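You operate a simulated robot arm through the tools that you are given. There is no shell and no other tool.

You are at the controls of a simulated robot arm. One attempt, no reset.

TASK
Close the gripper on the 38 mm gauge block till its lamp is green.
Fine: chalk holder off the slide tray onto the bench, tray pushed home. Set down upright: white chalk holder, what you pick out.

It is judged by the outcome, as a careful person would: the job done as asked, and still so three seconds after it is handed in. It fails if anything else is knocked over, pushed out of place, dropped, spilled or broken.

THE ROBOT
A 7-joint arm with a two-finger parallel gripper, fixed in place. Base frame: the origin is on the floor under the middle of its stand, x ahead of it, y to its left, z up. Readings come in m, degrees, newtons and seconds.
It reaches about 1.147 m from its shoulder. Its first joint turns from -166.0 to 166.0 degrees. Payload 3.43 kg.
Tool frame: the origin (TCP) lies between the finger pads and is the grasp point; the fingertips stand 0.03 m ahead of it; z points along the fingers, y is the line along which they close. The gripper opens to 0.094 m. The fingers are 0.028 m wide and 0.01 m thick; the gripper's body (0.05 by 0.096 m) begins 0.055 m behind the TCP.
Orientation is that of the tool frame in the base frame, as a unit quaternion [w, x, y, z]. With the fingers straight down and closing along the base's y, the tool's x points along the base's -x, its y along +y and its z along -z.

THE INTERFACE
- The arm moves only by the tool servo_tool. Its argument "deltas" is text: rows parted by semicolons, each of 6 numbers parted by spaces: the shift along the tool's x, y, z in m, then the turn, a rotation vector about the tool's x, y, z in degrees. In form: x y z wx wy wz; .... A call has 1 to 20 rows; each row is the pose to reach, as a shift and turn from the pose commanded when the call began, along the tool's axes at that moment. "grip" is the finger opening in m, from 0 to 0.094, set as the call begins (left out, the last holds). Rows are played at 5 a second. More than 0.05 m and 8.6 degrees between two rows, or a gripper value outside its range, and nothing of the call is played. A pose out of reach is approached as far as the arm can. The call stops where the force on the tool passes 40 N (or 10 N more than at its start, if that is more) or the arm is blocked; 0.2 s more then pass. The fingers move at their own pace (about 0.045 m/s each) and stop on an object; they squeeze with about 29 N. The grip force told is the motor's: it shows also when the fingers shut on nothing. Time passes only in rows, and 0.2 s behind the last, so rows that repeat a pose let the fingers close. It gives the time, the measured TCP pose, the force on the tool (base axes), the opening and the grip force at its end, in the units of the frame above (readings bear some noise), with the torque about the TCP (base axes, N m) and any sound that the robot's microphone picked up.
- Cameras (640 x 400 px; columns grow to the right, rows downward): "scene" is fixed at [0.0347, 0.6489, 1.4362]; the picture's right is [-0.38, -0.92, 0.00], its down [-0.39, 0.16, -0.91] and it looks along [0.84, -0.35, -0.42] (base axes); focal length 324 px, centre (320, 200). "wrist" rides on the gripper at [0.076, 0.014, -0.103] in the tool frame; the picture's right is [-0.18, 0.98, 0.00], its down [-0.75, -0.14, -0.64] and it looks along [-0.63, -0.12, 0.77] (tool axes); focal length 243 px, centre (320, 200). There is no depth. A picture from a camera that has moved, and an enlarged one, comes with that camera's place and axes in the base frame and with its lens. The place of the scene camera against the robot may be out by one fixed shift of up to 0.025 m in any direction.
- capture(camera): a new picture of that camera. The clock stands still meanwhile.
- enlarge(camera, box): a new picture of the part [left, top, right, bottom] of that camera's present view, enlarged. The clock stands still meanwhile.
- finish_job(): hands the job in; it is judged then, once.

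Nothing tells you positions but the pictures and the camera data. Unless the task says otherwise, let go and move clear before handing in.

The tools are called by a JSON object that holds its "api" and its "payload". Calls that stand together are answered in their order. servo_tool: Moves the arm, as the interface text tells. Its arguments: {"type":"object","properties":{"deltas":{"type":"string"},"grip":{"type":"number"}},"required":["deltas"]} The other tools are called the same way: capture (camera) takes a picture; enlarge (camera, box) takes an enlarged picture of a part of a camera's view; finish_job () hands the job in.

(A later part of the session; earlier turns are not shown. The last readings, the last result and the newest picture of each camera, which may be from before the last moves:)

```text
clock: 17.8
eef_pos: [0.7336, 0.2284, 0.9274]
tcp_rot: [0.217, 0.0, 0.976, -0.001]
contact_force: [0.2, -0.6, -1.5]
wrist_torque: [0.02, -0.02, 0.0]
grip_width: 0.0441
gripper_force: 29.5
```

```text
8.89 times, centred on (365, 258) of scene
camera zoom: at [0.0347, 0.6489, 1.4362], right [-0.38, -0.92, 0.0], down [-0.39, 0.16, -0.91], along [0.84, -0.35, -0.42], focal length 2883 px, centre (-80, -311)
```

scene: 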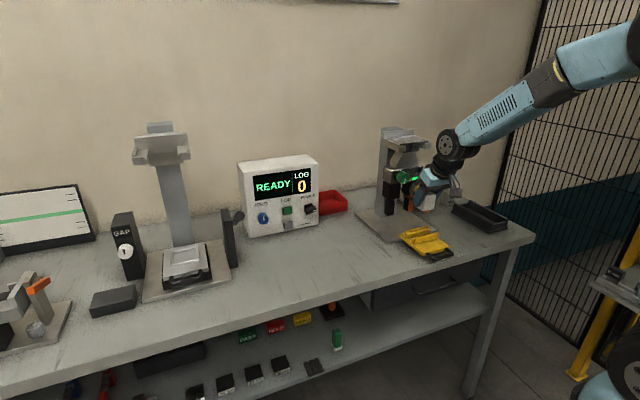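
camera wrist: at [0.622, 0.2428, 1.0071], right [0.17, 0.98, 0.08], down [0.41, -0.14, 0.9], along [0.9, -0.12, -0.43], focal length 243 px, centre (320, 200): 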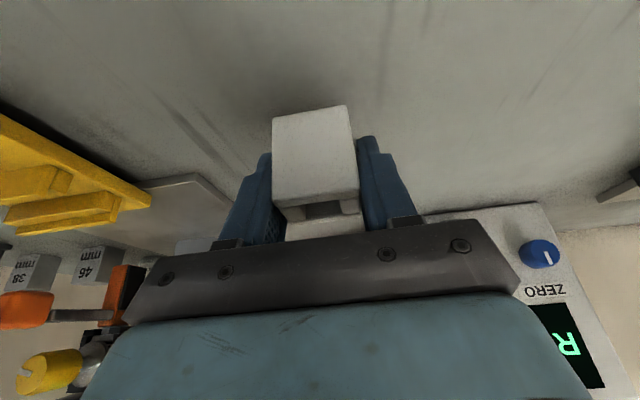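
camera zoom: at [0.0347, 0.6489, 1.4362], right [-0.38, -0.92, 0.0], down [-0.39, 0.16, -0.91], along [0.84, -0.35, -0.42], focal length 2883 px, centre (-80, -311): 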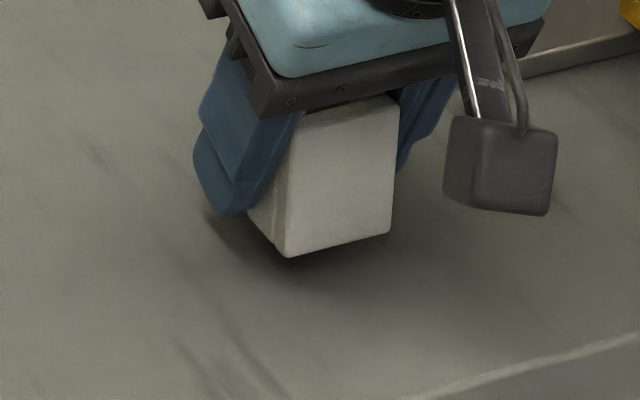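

Still no contact; continuing carefully.

{"api": "servo_tool", "payload": {"deltas": "0.0008 0 0.0018 0 0 0; 0.0017 0 0.0036 0 0 0; 0.0017 0 0.0036 0 0 0"}}

{"api": "enlarge", "payload": {"camera": "scene", "box": [330, 235, 400, 280]}}

```text
clock: 18.6
eef_pos: [0.7341, 0.229, 0.9229]
tcp_rot: [0.216, 0.0, 0.976, 0.001]
contact_force: [-0.2, -0.3, 0.1]
wrist_torque: [0.0, 0.02, 0.0]
grip_width: 0.0438
gripper_force: 28.7
```

```text
8.89 times, centred on (365, 258) of scene
camera zoom: at [0.0347, 0.6489, 1.4362], right [-0.38, -0.92, 0.0], down [-0.39, 0.16, -0.91], along [0.84, -0.35, -0.42], focal length 2883 px, centre (-80, -311)
```

zoom: 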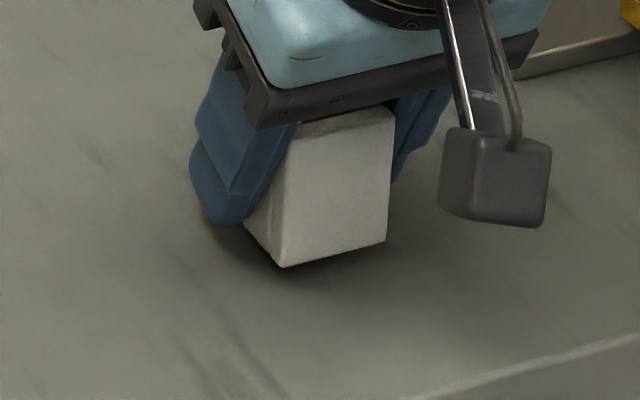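

Very close now. 2–3 mm more.

{"api": "servo_tool", "payload": {"deltas": "0.0005 0 0.0009 0 0 0; 0.0008 0 0.0018 0 0 0; 0.0013 0 0.0027 0 0 0; 0.0013 0 0.0027 0 0 0"}}

{"api": "enlarge", "payload": {"camera": "wrist", "box": [240, 60, 400, 160]}}

```text
clock: 19.6
eef_pos: [0.7341, 0.2287, 0.9214]
tcp_rot: [0.217, -0.001, 0.976, 0.0]
contact_force: [-0.6, 0.3, -0.8]
wrist_torque: [-0.01, 0.02, -0.03]
grip_width: 0.044
gripper_force: 29.0
```

```text
4.00 times, centred on (320, 110) of wrist
camera zoom: at [0.6218, 0.2436, 0.9825], right [0.17, 0.98, 0.08], down [0.41, -0.14, 0.9], along [0.9, -0.12, -0.43], focal length 970 px, centre (320, 560)
```

zoom: 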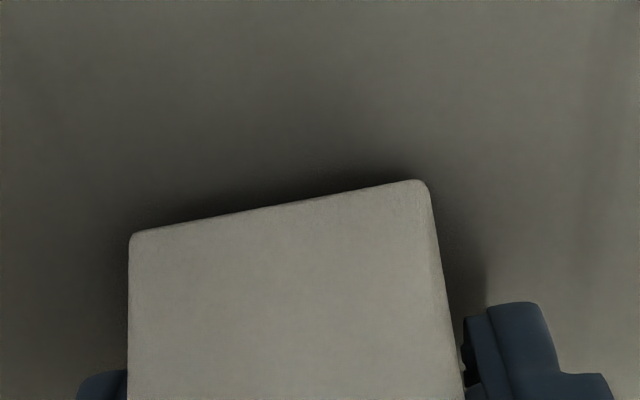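

{"api": "servo_tool", "payload": {"deltas": "0.0005 0 0.0009 0 0 0; 0.0008 0 0.0018 0 0 0; 0.0013 0 0.0027 0 0 0; 0.0013 0 0.0027 0 0 0"}}

{"api": "enlarge", "payload": {"camera": "scene", "box": [330, 235, 400, 280]}}

```text
clock: 20.6
eef_pos: [0.7315, 0.2283, 0.9183]
tcp_rot: [0.216, 0.0, 0.976, 0.0]
contact_force: [-0.1, 0.4, 0.0]
wrist_torque: [-0.02, 0.0, 0.02]
grip_width: 0.0441
gripper_force: 28.7
```

```text
8.89 times, centred on (365, 258) of scene
camera zoom: at [0.0347, 0.6489, 1.4362], right [-0.38, -0.92, 0.0], down [-0.39, 0.16, -0.91], along [0.84, -0.35, -0.42], focal length 2883 px, centre (-80, -311)
```

zoom: 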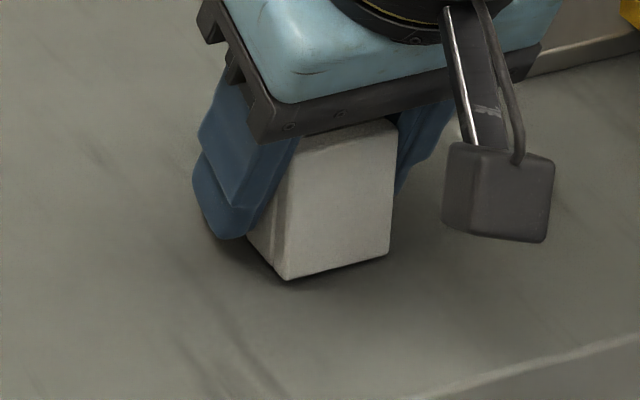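

Almost down: only a thin shadow line remains. One more fine step.

{"api": "servo_tool", "payload": {"deltas": "0.0003 0 0.0006 0 0 0; 0.0006 0 0.0012 0 0 0; 0.0008 0 0.0018 0 0 0; 0.0008 0 0.0018 0 0 0"}}

{"api": "enlarge", "payload": {"camera": "scene", "box": [330, 235, 400, 280]}}

```text
clock: 21.6
eef_pos: [0.7329, 0.2274, 0.9169]
tcp_rot: [0.216, 0.0, 0.976, 0.0]
contact_force: [-0.8, 0.3, -0.3]
wrist_torque: [0.01, 0.01, -0.01]
grip_width: 0.0441
gripper_force: 28.7
```

```text
8.89 times, centred on (365, 258) of scene
camera zoom: at [0.0347, 0.6489, 1.4362], right [-0.38, -0.92, 0.0], down [-0.39, 0.16, -0.91], along [0.84, -0.35, -0.42], focal length 2883 px, centre (-80, -311)
```

zoom: 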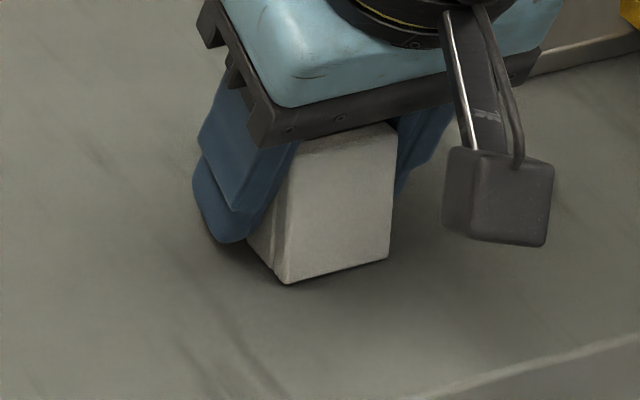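

{"api": "servo_tool", "payload": {"deltas": "0.0003 0 0.0006 0 0 0; 0.0006 0 0.0012 0 0 0; 0.0008 0 0.0018 0 0 0; 0.0008 0 0.0018 0 0 0"}}

{"api": "enlarge", "payload": {"camera": "scene", "box": [345, 250, 385, 280]}}

```text
clock: 22.6
eef_pos: [0.7334, 0.2272, 0.9149]
tcp_rot: [0.217, -0.002, 0.976, 0.001]
contact_force: [-1.5, 1.0, 19.1]
wrist_torque: [-0.09, 0.29, -0.01]
grip_width: 0.044
gripper_force: 29.1
```

```text
13.33 times, centred on (365, 265) of scene
camera zoom: at [0.0347, 0.6489, 1.4362], right [-0.38, -0.92, 0.0], down [-0.39, 0.16, -0.91], along [0.84, -0.35, -0.42], focal length 4324 px, centre (-280, -667)
```

zoom: 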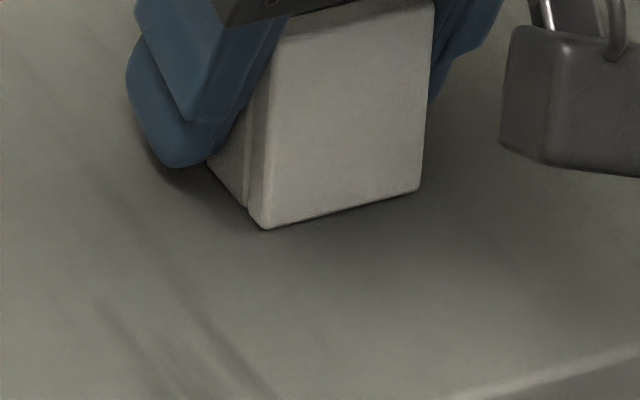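

Contact: 19 N upward, holder's foot is on the bench. I'll relieve about 1 mm and open the fingers.

{"api": "servo_tool", "payload": {"deltas": "-0.0003 0 -0.0007 0 0 0; -0.0003 0 -0.0007 0 0 0"}}

{"api": "servo_tool", "payload": {"deltas": "0 0 0 0 0 0; 0 0 0 0 0 0; 0 0 0 0 0 0; 0 0 0 0 0 0; 0 0 0 0 0 0; 0 0 0 0 0 0", "grip": 0.094}}

{"api": "capture", "payload": {"camera": "wrist"}}

{"api": "enlarge", "payload": {"camera": "scene", "box": [330, 220, 400, 280]}}

```text
clock: 23.2
eef_pos: [0.7334, 0.2279, 0.9158]
tcp_rot: [0.217, -0.001, 0.976, 0.002]
contact_force: [5.1, 3.8, 17.0]
wrist_torque: [0.01, -0.07, 0.03]
grip_width: 0.0439
gripper_force: 28.9
```

```text
clock: 24.6
eef_pos: [0.7329, 0.2271, 0.9145]
tcp_rot: [0.217, -0.001, 0.976, 0.0]
contact_force: [0.1, -0.7, 0.7]
wrist_torque: [0.02, -0.01, 0.01]
grip_width: 0.0939
gripper_force: 0.1
```

```text
taken
camera wrist: at [0.6215, 0.2427, 0.9762], right [0.17, 0.98, 0.08], down [0.41, -0.14, 0.9], along [0.9, -0.12, -0.43], focal length 243 px, centre (320, 200)
```

wrist: 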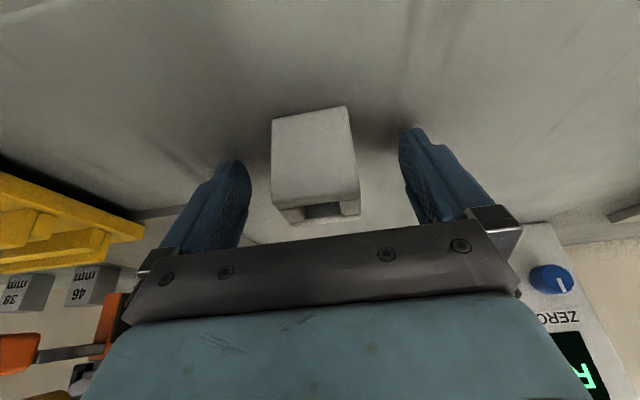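

```text
6.67 times, centred on (365, 250) of scene
camera zoom: at [0.0347, 0.6489, 1.4362], right [-0.38, -0.92, 0.0], down [-0.39, 0.16, -0.91], along [0.84, -0.35, -0.42], focal length 2162 px, centre (20, -133)
```

zoom: 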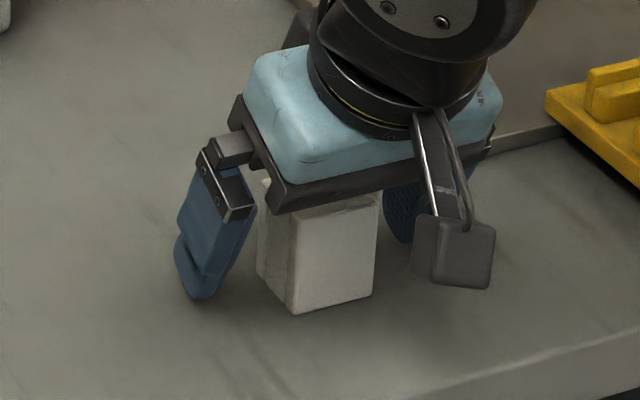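

The holder is standing upright on the bench, free of the fingers. I'll retreat along the tool axis, rise, and travel right to view the 38 mm block.

{"api": "servo_tool", "payload": {"deltas": "0 0 -0.033 0 0 0; 0 0 -0.066 0 0 0; 0 0 -0.1 0 0 0; -0.0141 0 -0.13 0 0 0; -0.0281 0 -0.1605 0 0 0; -0.0422 0 -0.1907 0 0 0"}}

{"api": "capture", "payload": {"camera": "wrist"}}

{"api": "enlarge", "payload": {"camera": "scene", "box": [320, 200, 460, 290]}}

```text
clock: 26.0
eef_pos: [0.6923, 0.2278, 1.1068]
tcp_rot: [0.216, 0.0, 0.976, -0.001]
contact_force: [1.0, 0.1, -0.4]
wrist_torque: [-0.04, -0.02, -0.03]
grip_width: 0.0939
gripper_force: 0.1
```

```text
taken
camera wrist: at [0.5801, 0.2425, 1.1682], right [0.17, 0.98, 0.08], down [0.41, -0.14, 0.9], along [0.9, -0.12, -0.43], focal length 243 px, centre (320, 200)
```

wrist: 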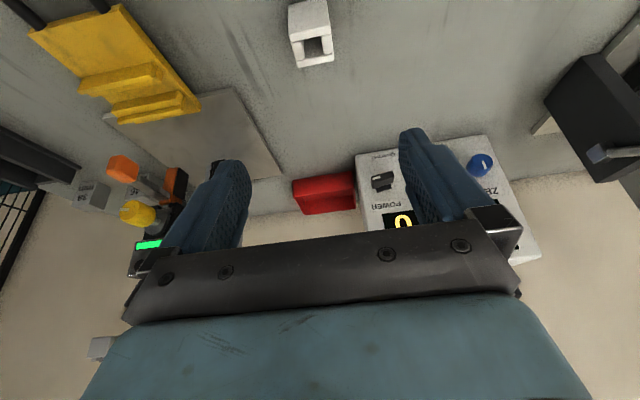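

```text
4.44 times, centred on (390, 245) of scene
camera zoom: at [0.0347, 0.6489, 1.4362], right [-0.38, -0.92, 0.0], down [-0.39, 0.16, -0.91], along [0.84, -0.35, -0.42], focal length 1441 px, centre (9, 0)
```

zoom: 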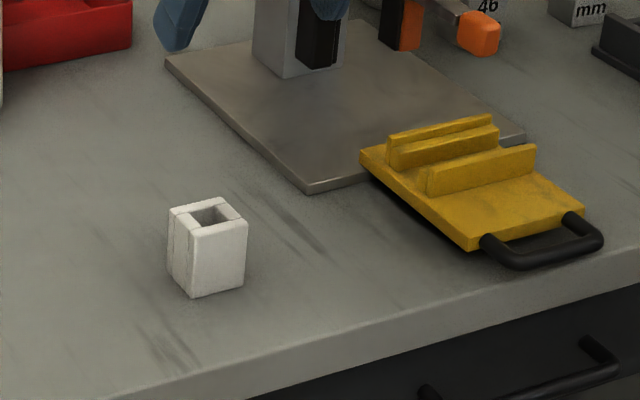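

The holder stands well clear. Before moving I zoom on the now-empty tray pocket to understand where the block should sit.

{"api": "enlarge", "payload": {"camera": "wrist", "box": [20, 0, 220, 130]}}

{"api": "enlarge", "payload": {"camera": "scene", "box": [395, 220, 455, 262]}}

```text
3.08 times, centred on (120, 65) of wrist
camera zoom: at [0.5801, 0.2425, 1.1682], right [0.17, 0.98, 0.08], down [0.41, -0.14, 0.9], along [0.9, -0.12, -0.43], focal length 746 px, centre (935, 615)
```

zoom: 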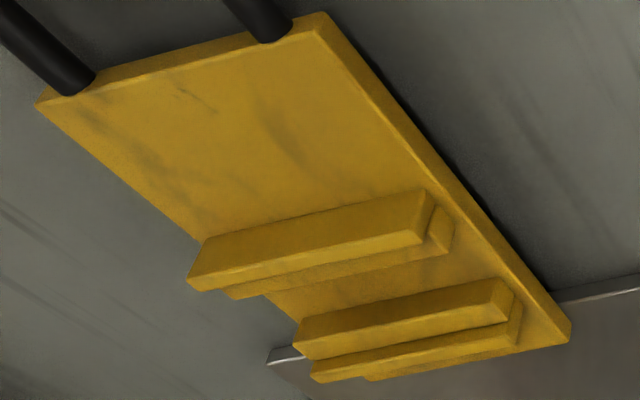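

```text
9.52 times, centred on (425, 241) of scene
camera zoom: at [0.0347, 0.6489, 1.4362], right [-0.38, -0.92, 0.0], down [-0.39, 0.16, -0.91], along [0.84, -0.35, -0.42], focal length 3089 px, centre (-680, -190)
```

zoom: 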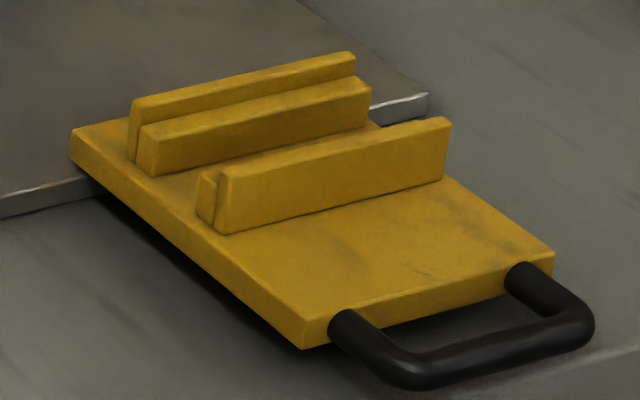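

The pocket is a stepped nest (ledges inside taller walls); the holder rested on the ledges. I'll travel right, well in front of the fixture, to look at the 38 mm block.

{"api": "servo_tool", "payload": {"deltas": "0 -0.0488 0 0 0 0; 0 -0.0976 0 0 0 0; 0 -0.1464 0 0 0 0; 0 -0.1952 0 0 0 0; 0 -0.244 0 0 0 0; 0 -0.2928 0 0 0 0; 0 -0.3416 0 0 0 0; 0 -0.3904 0 0 0 0; 0 -0.4392 0 0 0 0; 0 -0.488 0 0 0 0; 0 -0.488 0 0 0 0"}}

{"api": "capture", "payload": {"camera": "wrist"}}

{"api": "enlarge", "payload": {"camera": "wrist", "box": [220, 80, 420, 230]}}

```text
clock: 28.4
eef_pos: [0.6936, -0.2609, 1.1052]
tcp_rot: [0.216, 0.001, 0.976, 0.0]
contact_force: [-0.3, -0.3, 0.2]
wrist_torque: [0.02, 0.01, -0.02]
grip_width: 0.094
gripper_force: 0.0
```

```text
taken
camera wrist: at [0.5815, -0.2457, 1.1677], right [0.17, 0.98, 0.08], down [0.41, -0.14, 0.9], along [0.9, -0.12, -0.43], focal length 243 px, centre (320, 200)
```

wrist: 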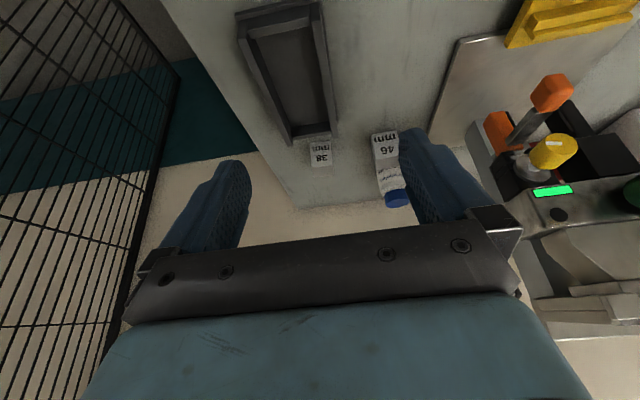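

```text
2.67 times, centred on (320, 155) of wrist
camera zoom: at [0.5815, -0.2457, 1.1677], right [0.17, 0.98, 0.08], down [0.41, -0.14, 0.9], along [0.9, -0.12, -0.43], focal length 647 px, centre (320, 320)
```

zoom: 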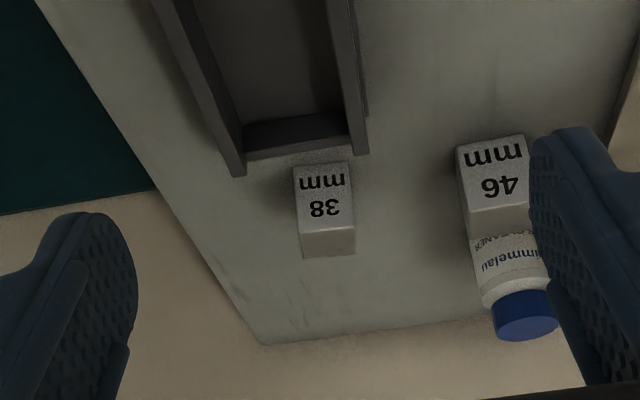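

I can see the 38 mm block behind the trough. Zooming tighter for its corners.

{"api": "enlarge", "payload": {"camera": "wrist", "box": [290, 125, 360, 185]}}

{"api": "enlarge", "payload": {"camera": "scene", "box": [420, 180, 480, 225]}}

{"api": "enlarge", "payload": {"camera": "wrist", "box": [460, 60, 640, 200]}}

```text
6.67 times, centred on (325, 155) of wrist
camera zoom: at [0.5815, -0.2457, 1.1677], right [0.17, 0.98, 0.08], down [0.41, -0.14, 0.9], along [0.9, -0.12, -0.43], focal length 1618 px, centre (287, 500)
```

zoom: 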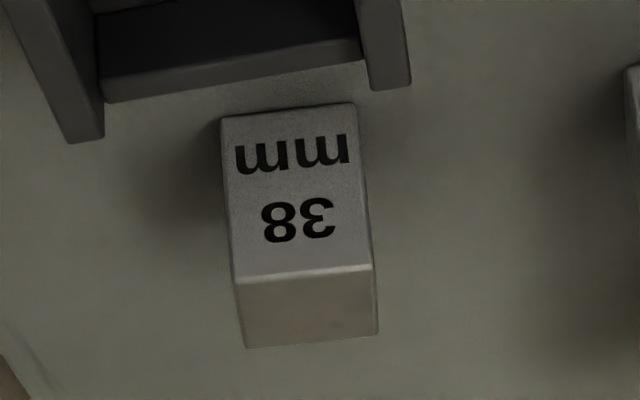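

```text
8.89 times, centred on (450, 202) of scene
camera zoom: at [0.0347, 0.6489, 1.4362], right [-0.38, -0.92, 0.0], down [-0.39, 0.16, -0.91], along [0.84, -0.35, -0.42], focal length 2883 px, centre (-836, 178)
```

zoom: 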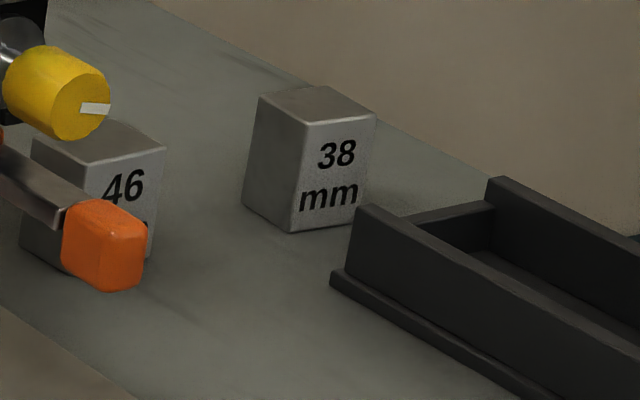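

```text
2.86 times, centred on (550, 130) of wrist
camera zoom: at [0.5815, -0.2457, 1.1677], right [0.17, 0.98, 0.08], down [0.41, -0.14, 0.9], along [0.9, -0.12, -0.43], focal length 693 px, centre (-337, 400)
```

zoom: 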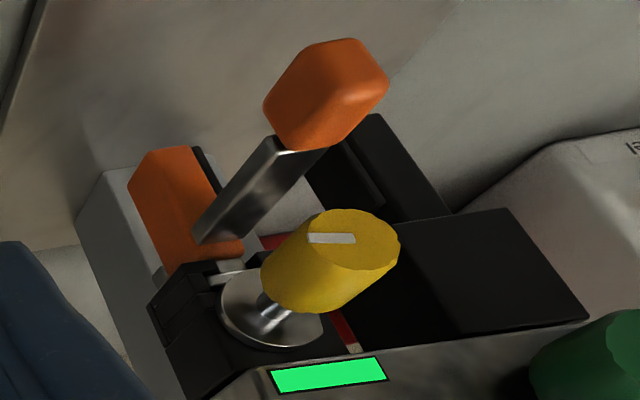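

Using the known 38 mm width I get the block at about x 0.947–0.983, y≈-0.283, z 0.872–0.927 (bench ≈0.872). I'll move to a pre-grasp pose up and back along the tool axis from it.

{"api": "servo_tool", "payload": {"deltas": "-0.0273 -0.0037 0.0309 0 0 0; -0.0545 -0.0073 0.0618 0 0 0; -0.0818 -0.011 0.0927 0 0 0; -0.109 -0.0147 0.1235 0 0 0; -0.1363 -0.0183 0.1544 0 0 0; -0.1635 -0.022 0.1853 0 0 0; -0.1635 -0.022 0.1853 0 0 0"}}

{"api": "capture", "payload": {"camera": "wrist"}}

{"api": "enlarge", "payload": {"camera": "scene", "box": [400, 120, 540, 240]}}

```text
clock: 30.0
eef_pos: [0.9218, -0.2832, 1.0073]
tcp_rot: [0.216, -0.001, 0.976, 0.0]
contact_force: [-0.2, -0.2, 0.2]
wrist_torque: [-0.02, 0.0, 0.01]
grip_width: 0.0942
gripper_force: 0.0
```

```text
taken
camera wrist: at [0.8091, -0.2684, 1.0692], right [0.17, 0.98, 0.08], down [0.41, -0.14, 0.9], along [0.9, -0.12, -0.43], focal length 243 px, centre (320, 200)
```

wrist: 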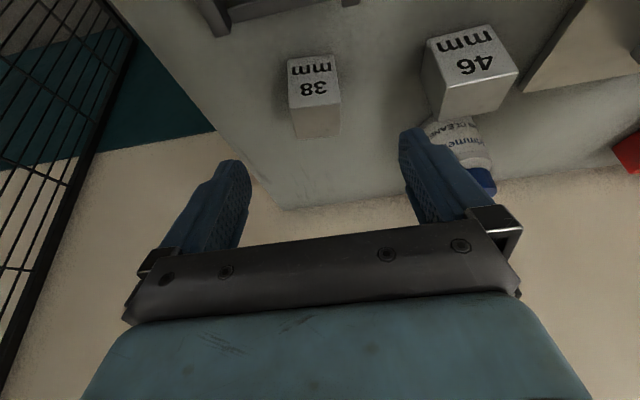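

```text
3.33 times, centred on (470, 180) of scene
camera zoom: at [0.0347, 0.6489, 1.4362], right [-0.38, -0.92, 0.0], down [-0.39, 0.16, -0.91], along [0.84, -0.35, -0.42], focal length 1081 px, centre (-180, 267)
```

zoom: 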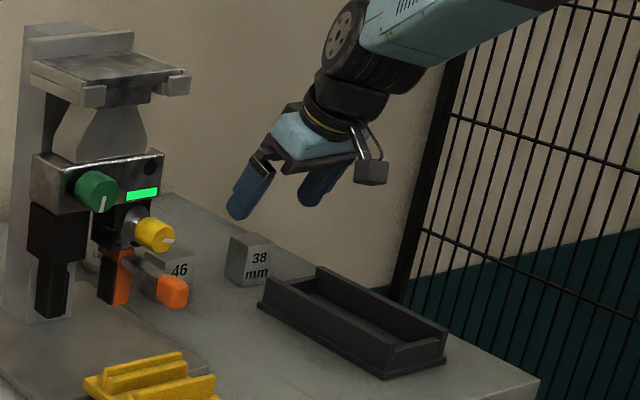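

The block is centred between the open fingers. A tight zoom to refine its place.

{"api": "enlarge", "payload": {"camera": "wrist", "box": [270, 40, 360, 150]}}

```text
3.64 times, centred on (315, 95) of wrist
camera zoom: at [0.8091, -0.2684, 1.0692], right [0.17, 0.98, 0.08], down [0.41, -0.14, 0.9], along [0.9, -0.12, -0.43], focal length 882 px, centre (338, 582)
```

zoom: 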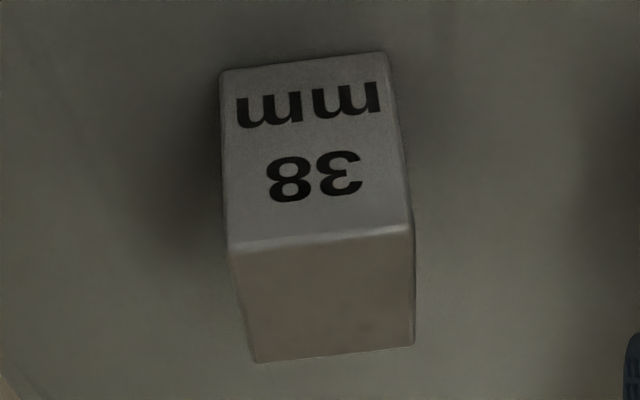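

Refined: block x 0.941–0.977, y≈-0.2835, top z≈0.928. I'll advance so the fingers straddle it, then close.

{"api": "servo_tool", "payload": {"deltas": "0.0015 -0.0002 0.025 0 0 0; 0.003 -0.0003 0.05 0 0 0; 0.0045 -0.0003 0.075 0 0 0; 0.0054 -0.0003 0.0927 0 0 0; 0.0054 -0.0003 0.0927 0 0 0"}}

{"api": "capture", "payload": {"camera": "wrist"}}

{"api": "enlarge", "payload": {"camera": "scene", "box": [410, 150, 510, 230]}}

```text
clock: 31.2
eef_pos: [0.9551, -0.2815, 0.9218]
tcp_rot: [0.217, -0.001, 0.976, 0.0]
contact_force: [0.3, -0.3, -0.2]
wrist_torque: [-0.02, 0.03, 0.05]
grip_width: 0.0942
gripper_force: 0.0
```

```text
taken
camera wrist: at [0.8427, -0.2669, 0.9821], right [0.17, 0.98, 0.08], down [0.41, -0.14, 0.9], along [0.9, -0.12, -0.43], focal length 243 px, centre (320, 200)
```

wrist: 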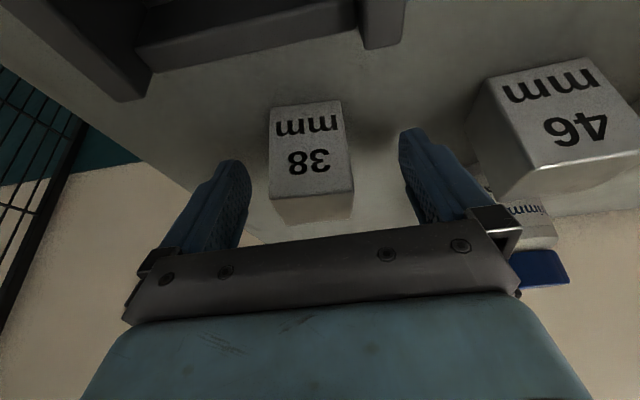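

```text
5.00 times, centred on (460, 190) of scene
camera zoom: at [0.0347, 0.6489, 1.4362], right [-0.38, -0.92, 0.0], down [-0.39, 0.16, -0.91], along [0.84, -0.35, -0.42], focal length 1622 px, centre (-380, 250)
```

zoom: 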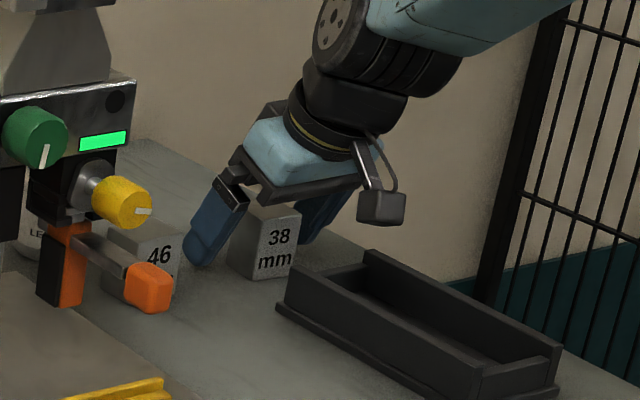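

The fingers straddle the 38 mm block with clearance to the 46 mm block and trough. Closing.

{"api": "servo_tool", "payload": {"deltas": "0 0 0 0 0 0; 0 0 0 0 0 0; 0 0 0 0 0 0; 0 0 0 0 0 0; 0 0 0 0 0 0; 0 0 0 0 0 0", "grip": 0.0}}

{"api": "capture", "payload": {"camera": "wrist"}}

```text
clock: 32.6
eef_pos: [0.9546, -0.2823, 0.9205]
tcp_rot: [0.216, -0.001, 0.976, 0.0]
contact_force: [-0.6, -0.8, 0.7]
wrist_torque: [-0.03, 0.02, 0.0]
grip_width: 0.0422
gripper_force: 28.9
```

```text
taken
camera wrist: at [0.8426, -0.2668, 0.9822], right [0.17, 0.98, 0.08], down [0.41, -0.14, 0.9], along [0.9, -0.12, -0.43], focal length 243 px, centre (320, 200)
```

wrist: 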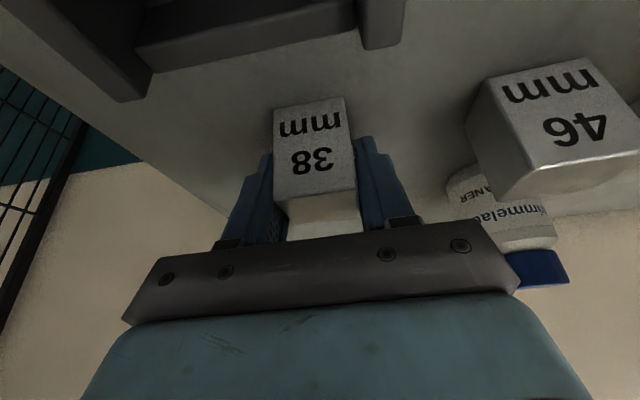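

The block is held firmly (28.9 N). I'll lift straight up first, then pull back over the trough at a safe height.

{"api": "servo_tool", "payload": {"deltas": "-0.0042 0 -0.0091 0 0 0; -0.0127 0 -0.0272 0 0 0; -0.0274 0 -0.0589 0 0 0; -0.0422 0 -0.0907 0 0 0; -0.0548 0 -0.1179 0 0 0; -0.0548 0 -0.1179 0 0 0"}}

{"api": "capture", "payload": {"camera": "wrist"}}

{"api": "capture", "payload": {"camera": "scene"}}

```text
clock: 34.0
eef_pos: [0.9543, -0.2817, 1.0482]
tcp_rot: [0.216, 0.0, 0.976, 0.0]
contact_force: [0.5, -0.1, -1.2]
wrist_torque: [-0.01, -0.03, -0.02]
grip_width: 0.0421
gripper_force: 28.4
```

```text
taken
camera wrist: at [0.843, -0.2675, 1.1093], right [0.17, 0.98, 0.08], down [0.41, -0.14, 0.9], along [0.9, -0.12, -0.43], focal length 243 px, centre (320, 200)
```

wrist: 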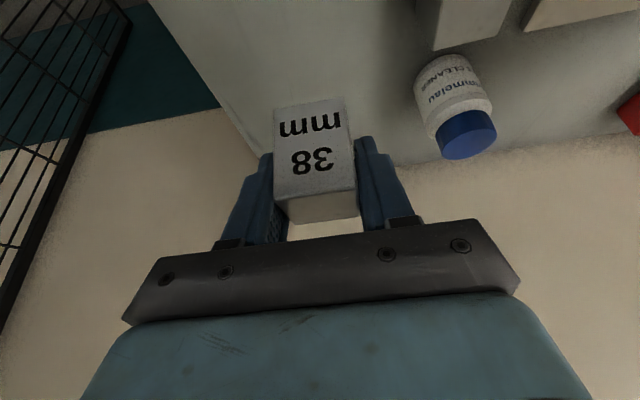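

```text
taken
```

scene: 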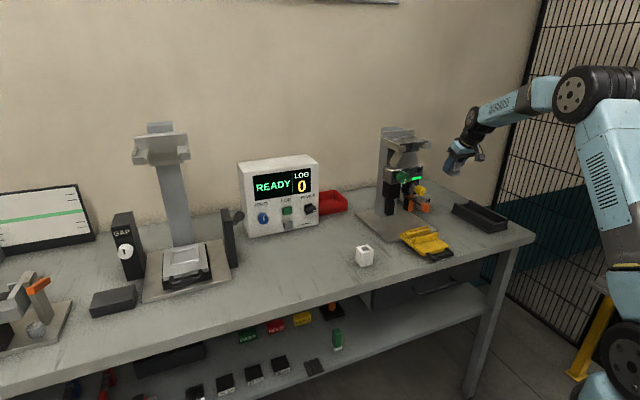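

The block is up and free; the chalk holder stands undisturbed. I'll retreat in x over the trough, then move left in front of the fixture for a view of the empty pocket.

{"api": "servo_tool", "payload": {"deltas": "0.0318 0 -0.0313 0 0 0; 0.0635 0 -0.0626 0 0 0; 0.1015 0 -0.0803 0 0 0; 0.1396 0 -0.0981 0 0 0; 0.1777 0 -0.1158 0 0 0; 0.2158 0 -0.1335 0 0 0; 0.2538 0 -0.1512 0 0 0; 0.2538 0.0447 -0.1512 0 0 0; 0.2538 0.0894 -0.1512 0 0 0; 0.2538 0.1341 -0.1512 0 0 0; 0.2538 0.1788 -0.1512 0 0 0; 0.2538 0.2235 -0.1512 0 0 0; 0.2538 0.2682 -0.1512 0 0 0; 0.2538 0.3129 -0.1512 0 0 0; 0.2538 0.3576 -0.1512 0 0 0; 0.2538 0.402 -0.1512 0 0 0; 0.2538 0.402 -0.1512 0 0 0"}}

{"api": "capture", "payload": {"camera": "wrist"}}

{"api": "enlarge", "payload": {"camera": "wrist", "box": [150, 20, 290, 150]}}

```text
clock: 37.6
eef_pos: [0.6568, 0.1206, 1.0816]
tcp_rot: [0.216, -0.001, 0.976, 0.001]
contact_force: [0.6, -0.1, -2.8]
wrist_torque: [0.0, -0.01, -0.04]
grip_width: 0.0423
gripper_force: 29.0
```

```text
taken
camera wrist: at [0.5443, 0.1355, 1.143], right [0.17, 0.98, 0.08], down [0.41, -0.14, 0.9], along [0.9, -0.12, -0.43], focal length 243 px, centre (320, 200)
```

wrist: 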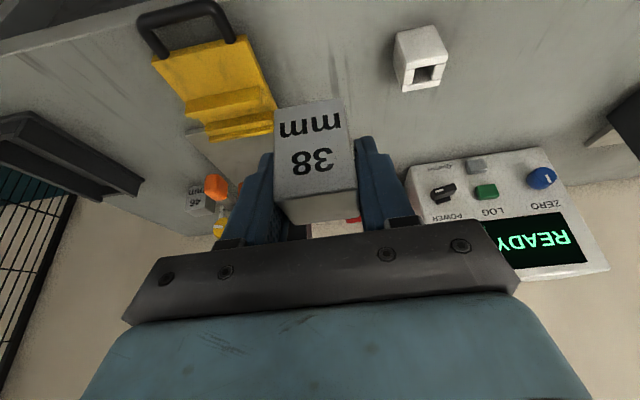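

```text
3.08 times, centred on (220, 85) of wrist
camera zoom: at [0.5443, 0.1355, 1.143], right [0.17, 0.98, 0.08], down [0.41, -0.14, 0.9], along [0.9, -0.12, -0.43], focal length 746 px, centre (628, 554)
```

zoom: 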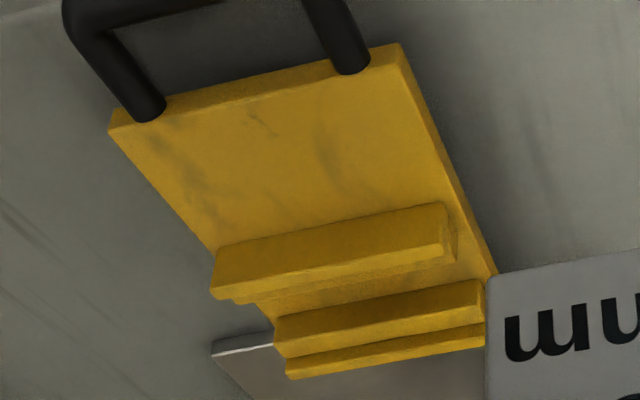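

I'm holding the block at a safe spot left of the tray. I'll zoom tightly on the pocket from both cameras to measure the ledges and walls.

{"api": "enlarge", "payload": {"camera": "wrist", "box": [190, 80, 280, 145]}}

{"api": "enlarge", "payload": {"camera": "scene", "box": [398, 220, 446, 250]}}

```text
6.15 times, centred on (235, 112) of wrist
camera zoom: at [0.5443, 0.1355, 1.143], right [0.17, 0.98, 0.08], down [0.41, -0.14, 0.9], along [0.9, -0.12, -0.43], focal length 1493 px, centre (843, 738)
```

zoom: 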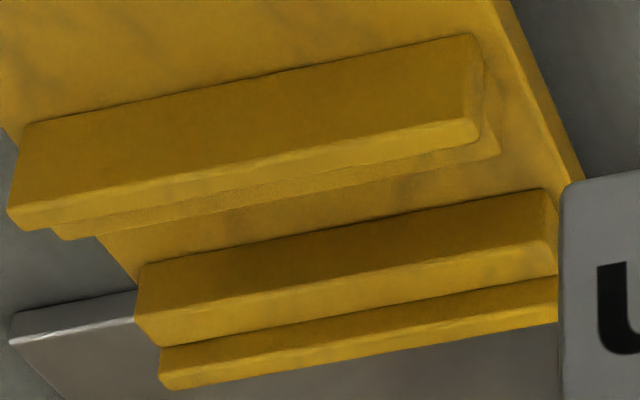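

```text
13.33 times, centred on (422, 235) of scene
camera zoom: at [0.0347, 0.6489, 1.4362], right [-0.38, -0.92, 0.0], down [-0.39, 0.16, -0.91], along [0.84, -0.35, -0.42], focal length 4324 px, centre (-1040, -267)
```

zoom: 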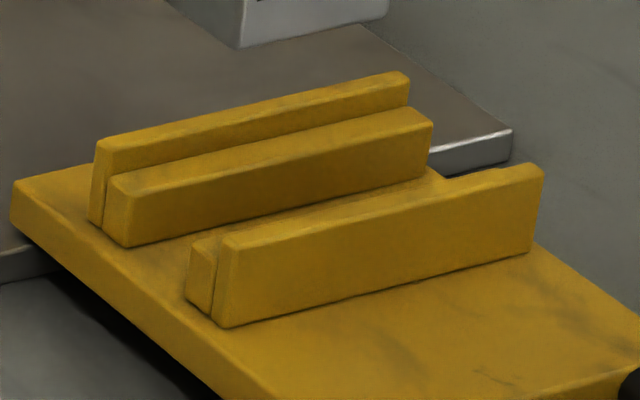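

The pocket between the walls spans roughly x 0.729–0.771 with ledges about 41 mm above the bench; the block is ~35 mm deep, centred on the TCP. I'll hover it above the pocket at (0.750, 0.0115) and check from both cameras.

{"api": "servo_tool", "payload": {"deltas": "-0.0109 -0.0218 0.0208 0 0 0; -0.0217 -0.0436 0.0417 0 0 0; -0.0326 -0.0655 0.0625 0 0 0; -0.0434 -0.0873 0.0834 0 0 0; -0.0543 -0.1091 0.1042 0 0 0; -0.0543 -0.1091 0.1042 0 0 0"}}

{"api": "capture", "payload": {"camera": "wrist"}}

{"api": "enlarge", "payload": {"camera": "scene", "box": [385, 185, 465, 250]}}

```text
clock: 39.0
eef_pos: [0.7521, 0.0128, 1.0083]
tcp_rot: [0.216, 0.0, 0.976, 0.0]
contact_force: [-0.8, 0.2, -2.1]
wrist_torque: [0.03, -0.03, -0.03]
grip_width: 0.0422
gripper_force: 28.9
```

```text
taken
camera wrist: at [0.6408, 0.0272, 1.0692], right [0.17, 0.98, 0.08], down [0.41, -0.14, 0.9], along [0.9, -0.12, -0.43], focal length 243 px, centre (320, 200)
```

wrist: 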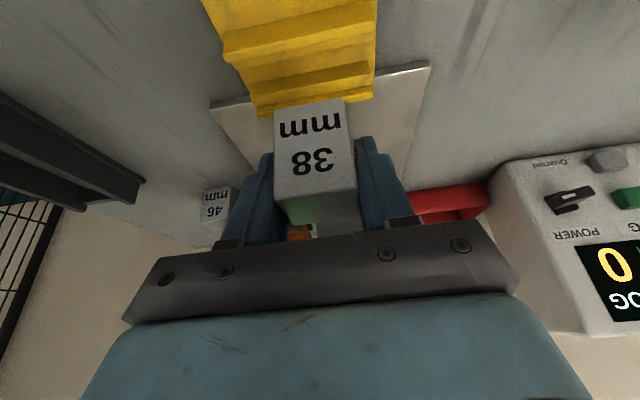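

```text
6.15 times, centred on (425, 218) of scene
camera zoom: at [0.0347, 0.6489, 1.4362], right [-0.38, -0.92, 0.0], down [-0.39, 0.16, -0.91], along [0.84, -0.35, -0.42], focal length 1996 px, centre (-326, 92)
```

zoom: 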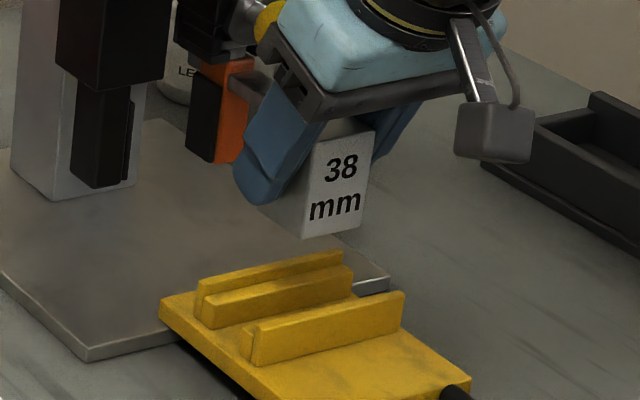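

The block hovers over the pocket. Lowering to just above the walls and re-checking alignment.

{"api": "servo_tool", "payload": {"deltas": "0.0052 -0.0003 0.0097 0 0 0; 0.0105 -0.0006 0.0194 0 0 0; 0.0153 -0.0009 0.0285 0 0 0; 0.0153 -0.0009 0.0285 0 0 0"}}

{"api": "enlarge", "payload": {"camera": "wrist", "box": [200, 30, 400, 160]}}

{"api": "enlarge", "payload": {"camera": "scene", "box": [395, 205, 455, 250]}}

```text
clock: 40.0
eef_pos: [0.7497, 0.0113, 0.9754]
tcp_rot: [0.217, 0.0, 0.976, 0.0]
contact_force: [1.1, -0.2, -3.3]
wrist_torque: [0.0, -0.03, 0.02]
grip_width: 0.042
gripper_force: 28.9
```

```text
3.08 times, centred on (300, 95) of wrist
camera zoom: at [0.6379, 0.0266, 1.0372], right [0.17, 0.98, 0.08], down [0.41, -0.14, 0.9], along [0.9, -0.12, -0.43], focal length 746 px, centre (382, 523)
```

zoom: 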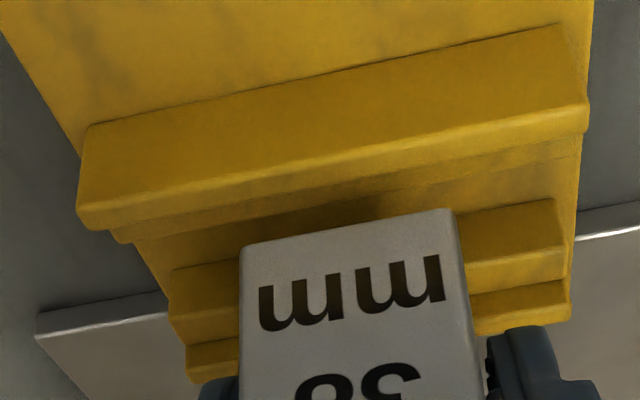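

```text
8.89 times, centred on (425, 228) of scene
camera zoom: at [0.0347, 0.6489, 1.4362], right [-0.38, -0.92, 0.0], down [-0.39, 0.16, -0.91], along [0.84, -0.35, -0.42], focal length 2883 px, centre (-613, -44)
```

zoom: 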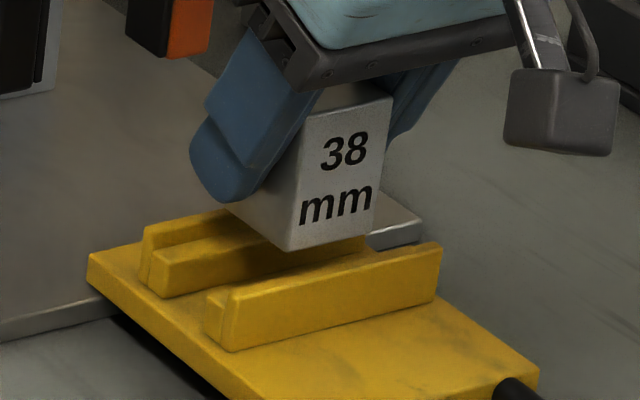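

The block's front face is ~5 mm behind the front wall and the rear fits before the rear wall. Lowering in fine steps.

{"api": "servo_tool", "payload": {"deltas": "0.001 0 0.0023 0 0 0; 0.0021 0 0.0045 0 0 0; 0.0032 0 0.0068 0 0 0; 0.0042 0 0.0091 0 0 0; 0.0042 0 0.0091 0 0 0"}}

{"api": "enlarge", "payload": {"camera": "scene", "box": [395, 205, 455, 250]}}

```text
clock: 41.2
eef_pos: [0.7482, 0.0111, 0.9665]
tcp_rot: [0.219, 0.0, 0.976, 0.0]
contact_force: [1.1, -2.1, 25.0]
wrist_torque: [-0.02, 0.51, 0.06]
grip_width: 0.0421
gripper_force: 29.0
```

```text
8.89 times, centred on (425, 228) of scene
camera zoom: at [0.0347, 0.6489, 1.4362], right [-0.38, -0.92, 0.0], down [-0.39, 0.16, -0.91], along [0.84, -0.35, -0.42], focal length 2883 px, centre (-613, -44)
```

zoom: 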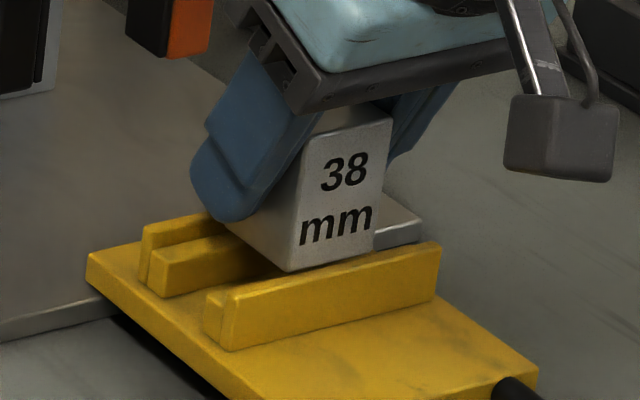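

Contact came about 5 mm earlier than expected, near the block's front edge, so it may be touching the front wall's top. I'll raise slightly and inspect.

{"api": "servo_tool", "payload": {"deltas": "-0.0013 0 -0.0027 0 0 0; -0.0013 0 -0.0027 0 0 0"}}

{"api": "enlarge", "payload": {"camera": "wrist", "box": [250, 60, 370, 140]}}

{"api": "enlarge", "payload": {"camera": "scene", "box": [405, 222, 445, 248]}}

```text
clock: 41.8
eef_pos: [0.7481, 0.0094, 0.9672]
tcp_rot: [0.215, 0.001, 0.977, 0.0]
contact_force: [1.4, 0.7, 0.9]
wrist_torque: [0.05, 0.02, -0.04]
grip_width: 0.0423
gripper_force: 28.9
```

```text
5.00 times, centred on (310, 100) of wrist
camera zoom: at [0.6362, 0.0257, 1.0291], right [0.17, 0.98, 0.08], down [0.41, -0.14, 0.9], along [0.89, -0.12, -0.43], focal length 1213 px, centre (370, 700)
```

zoom: 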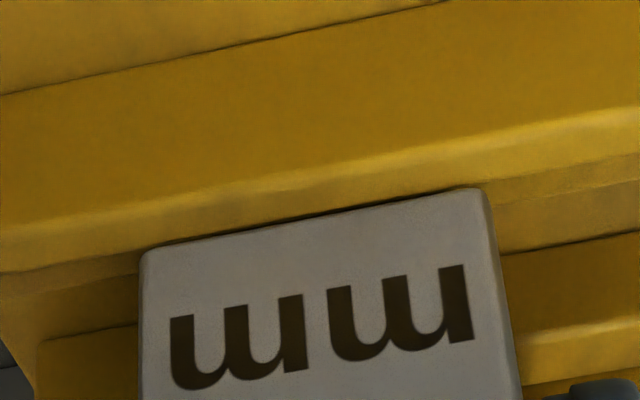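

```text
15.38 times, centred on (425, 235) of scene
camera zoom: at [0.0347, 0.6489, 1.4362], right [-0.38, -0.92, 0.0], down [-0.39, 0.16, -0.91], along [0.84, -0.35, -0.42], focal length 4989 px, centre (-1295, -338)
```

zoom: 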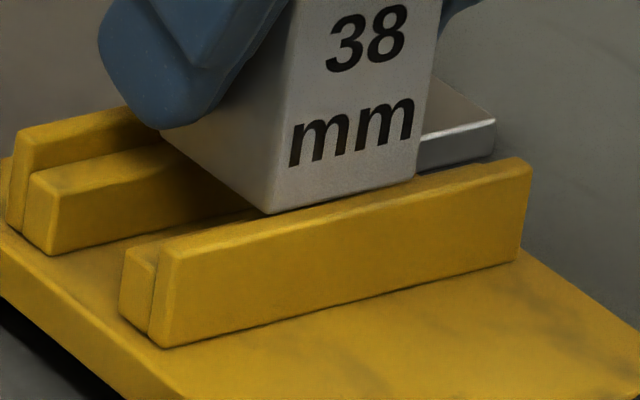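

The block's bottom front edge is right at the rear edge of the front wall, so I'll raise 2 mm, shift 3 mm away from me (+x) and lower again.

{"api": "servo_tool", "payload": {"deltas": "-0.0008 0 -0.0018 0 0 0; -0.0035 0 -0.0005 0 0 0; -0.0035 0 -0.0005 0 0 0; -0.0025 0 0.0018 0 0 0; -0.0014 0 0.0041 0 0 0; -0.0014 0 0.0041 0 0 0"}}

{"api": "enlarge", "payload": {"camera": "wrist", "box": [250, 60, 370, 140]}}

{"api": "enlarge", "payload": {"camera": "scene", "box": [405, 222, 445, 248]}}

```text
clock: 43.2
eef_pos: [0.7519, 0.0097, 0.9671]
tcp_rot: [0.217, 0.0, 0.976, -0.001]
contact_force: [0.8, 0.2, -3.3]
wrist_torque: [0.01, 0.0, 0.0]
grip_width: 0.0423
gripper_force: 28.9
```

```text
5.00 times, centred on (310, 100) of wrist
camera zoom: at [0.6404, 0.0248, 1.0281], right [0.17, 0.98, 0.08], down [0.41, -0.14, 0.9], along [0.9, -0.12, -0.43], focal length 1213 px, centre (370, 700)
```

zoom: 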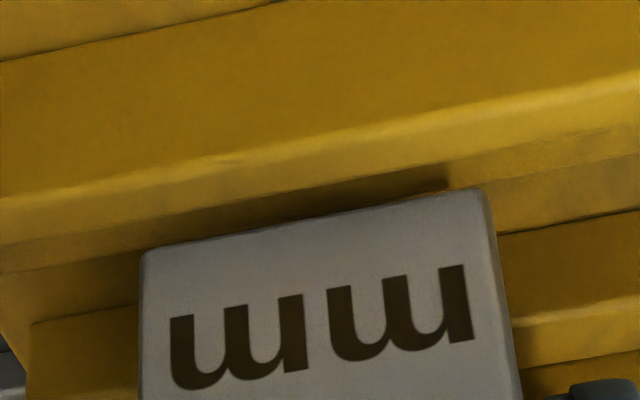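

```text
15.38 times, centred on (425, 235) of scene
camera zoom: at [0.0347, 0.6489, 1.4362], right [-0.38, -0.92, 0.0], down [-0.39, 0.16, -0.91], along [0.84, -0.35, -0.42], focal length 4989 px, centre (-1295, -338)
```

zoom: 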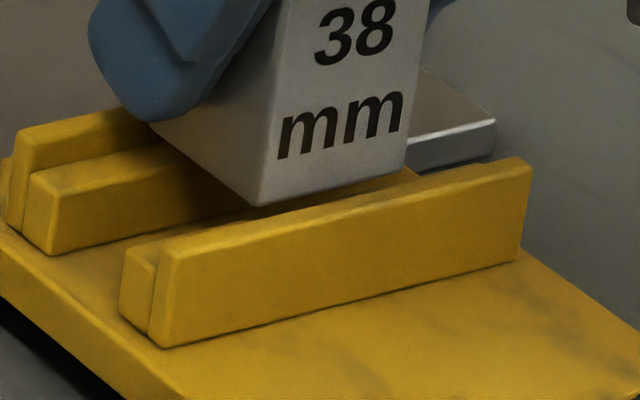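

Now there's a visible gap between the front wall and the block. Lowering further.

{"api": "servo_tool", "payload": {"deltas": "0.0006 0 0.0014 0 0 0; 0.0013 0 0.0027 0 0 0; 0.0013 0 0.0027 0 0 0"}}

{"api": "enlarge", "payload": {"camera": "scene", "box": [405, 222, 445, 248]}}

```text
clock: 44.0
eef_pos: [0.7521, 0.0097, 0.9644]
tcp_rot: [0.216, 0.0, 0.976, 0.0]
contact_force: [0.4, 0.6, -3.1]
wrist_torque: [-0.03, -0.04, -0.03]
grip_width: 0.0421
gripper_force: 28.9
```

```text
15.38 times, centred on (425, 235) of scene
camera zoom: at [0.0347, 0.6489, 1.4362], right [-0.38, -0.92, 0.0], down [-0.39, 0.16, -0.91], along [0.84, -0.35, -0.42], focal length 4989 px, centre (-1295, -338)
```

zoom: 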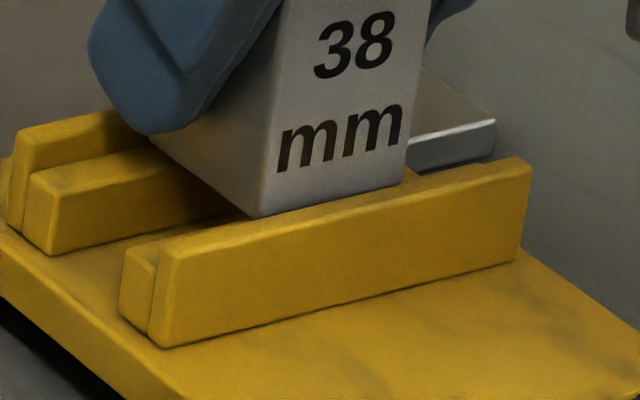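

It has passed the earlier contact height without touching. Continuing down.

{"api": "servo_tool", "payload": {"deltas": "0.0006 0 0.0014 0 0 0; 0.0011 0 0.0023 0 0 0; 0.0011 0 0.0023 0 0 0"}}

{"api": "enlarge", "payload": {"camera": "scene", "box": [405, 222, 445, 248]}}

```text
clock: 44.8
eef_pos: [0.7524, 0.0109, 0.9613]
tcp_rot: [0.216, 0.0, 0.976, 0.001]
contact_force: [1.1, 0.3, -2.9]
wrist_torque: [-0.02, -0.01, 0.02]
grip_width: 0.0422
gripper_force: 28.7
```

```text
15.38 times, centred on (425, 235) of scene
camera zoom: at [0.0347, 0.6489, 1.4362], right [-0.38, -0.92, 0.0], down [-0.39, 0.16, -0.91], along [0.84, -0.35, -0.42], focal length 4989 px, centre (-1295, -338)
```

zoom: 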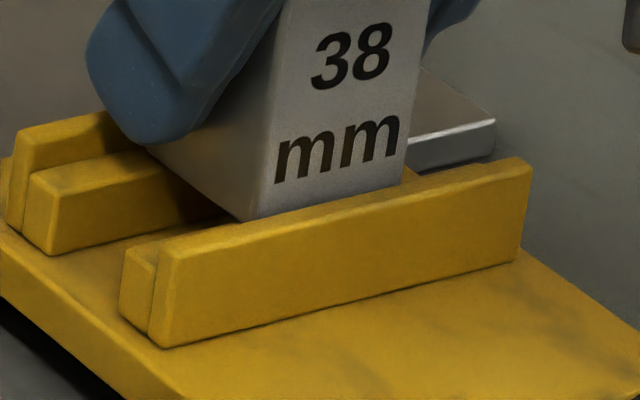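

Block sinking behind the front wall, no contact yet. Another small step.

{"api": "servo_tool", "payload": {"deltas": "0.0004 0 0.0009 0 0 0; 0.0008 0 0.0018 0 0 0; 0.0008 0 0.0018 0 0 0"}}

{"api": "enlarge", "payload": {"camera": "scene", "box": [405, 222, 445, 248]}}

```text
clock: 45.6
eef_pos: [0.752, 0.0105, 0.9614]
tcp_rot: [0.219, 0.0, 0.976, 0.0]
contact_force: [0.9, 0.5, 23.7]
wrist_torque: [-0.04, 0.11, -0.01]
grip_width: 0.0419
gripper_force: 29.0
```

```text
15.38 times, centred on (425, 235) of scene
camera zoom: at [0.0347, 0.6489, 1.4362], right [-0.38, -0.92, 0.0], down [-0.39, 0.16, -0.91], along [0.84, -0.35, -0.42], focal length 4989 px, centre (-1295, -338)
```

zoom: 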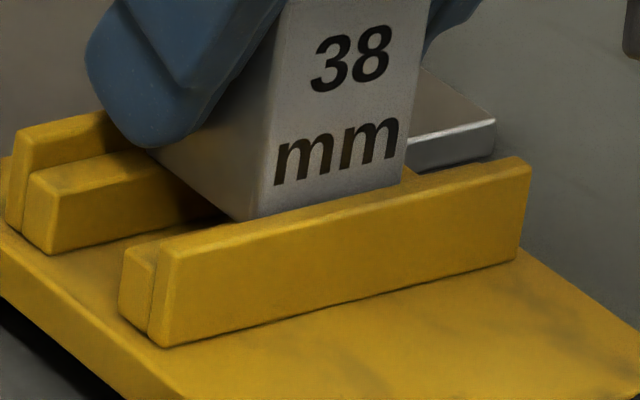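

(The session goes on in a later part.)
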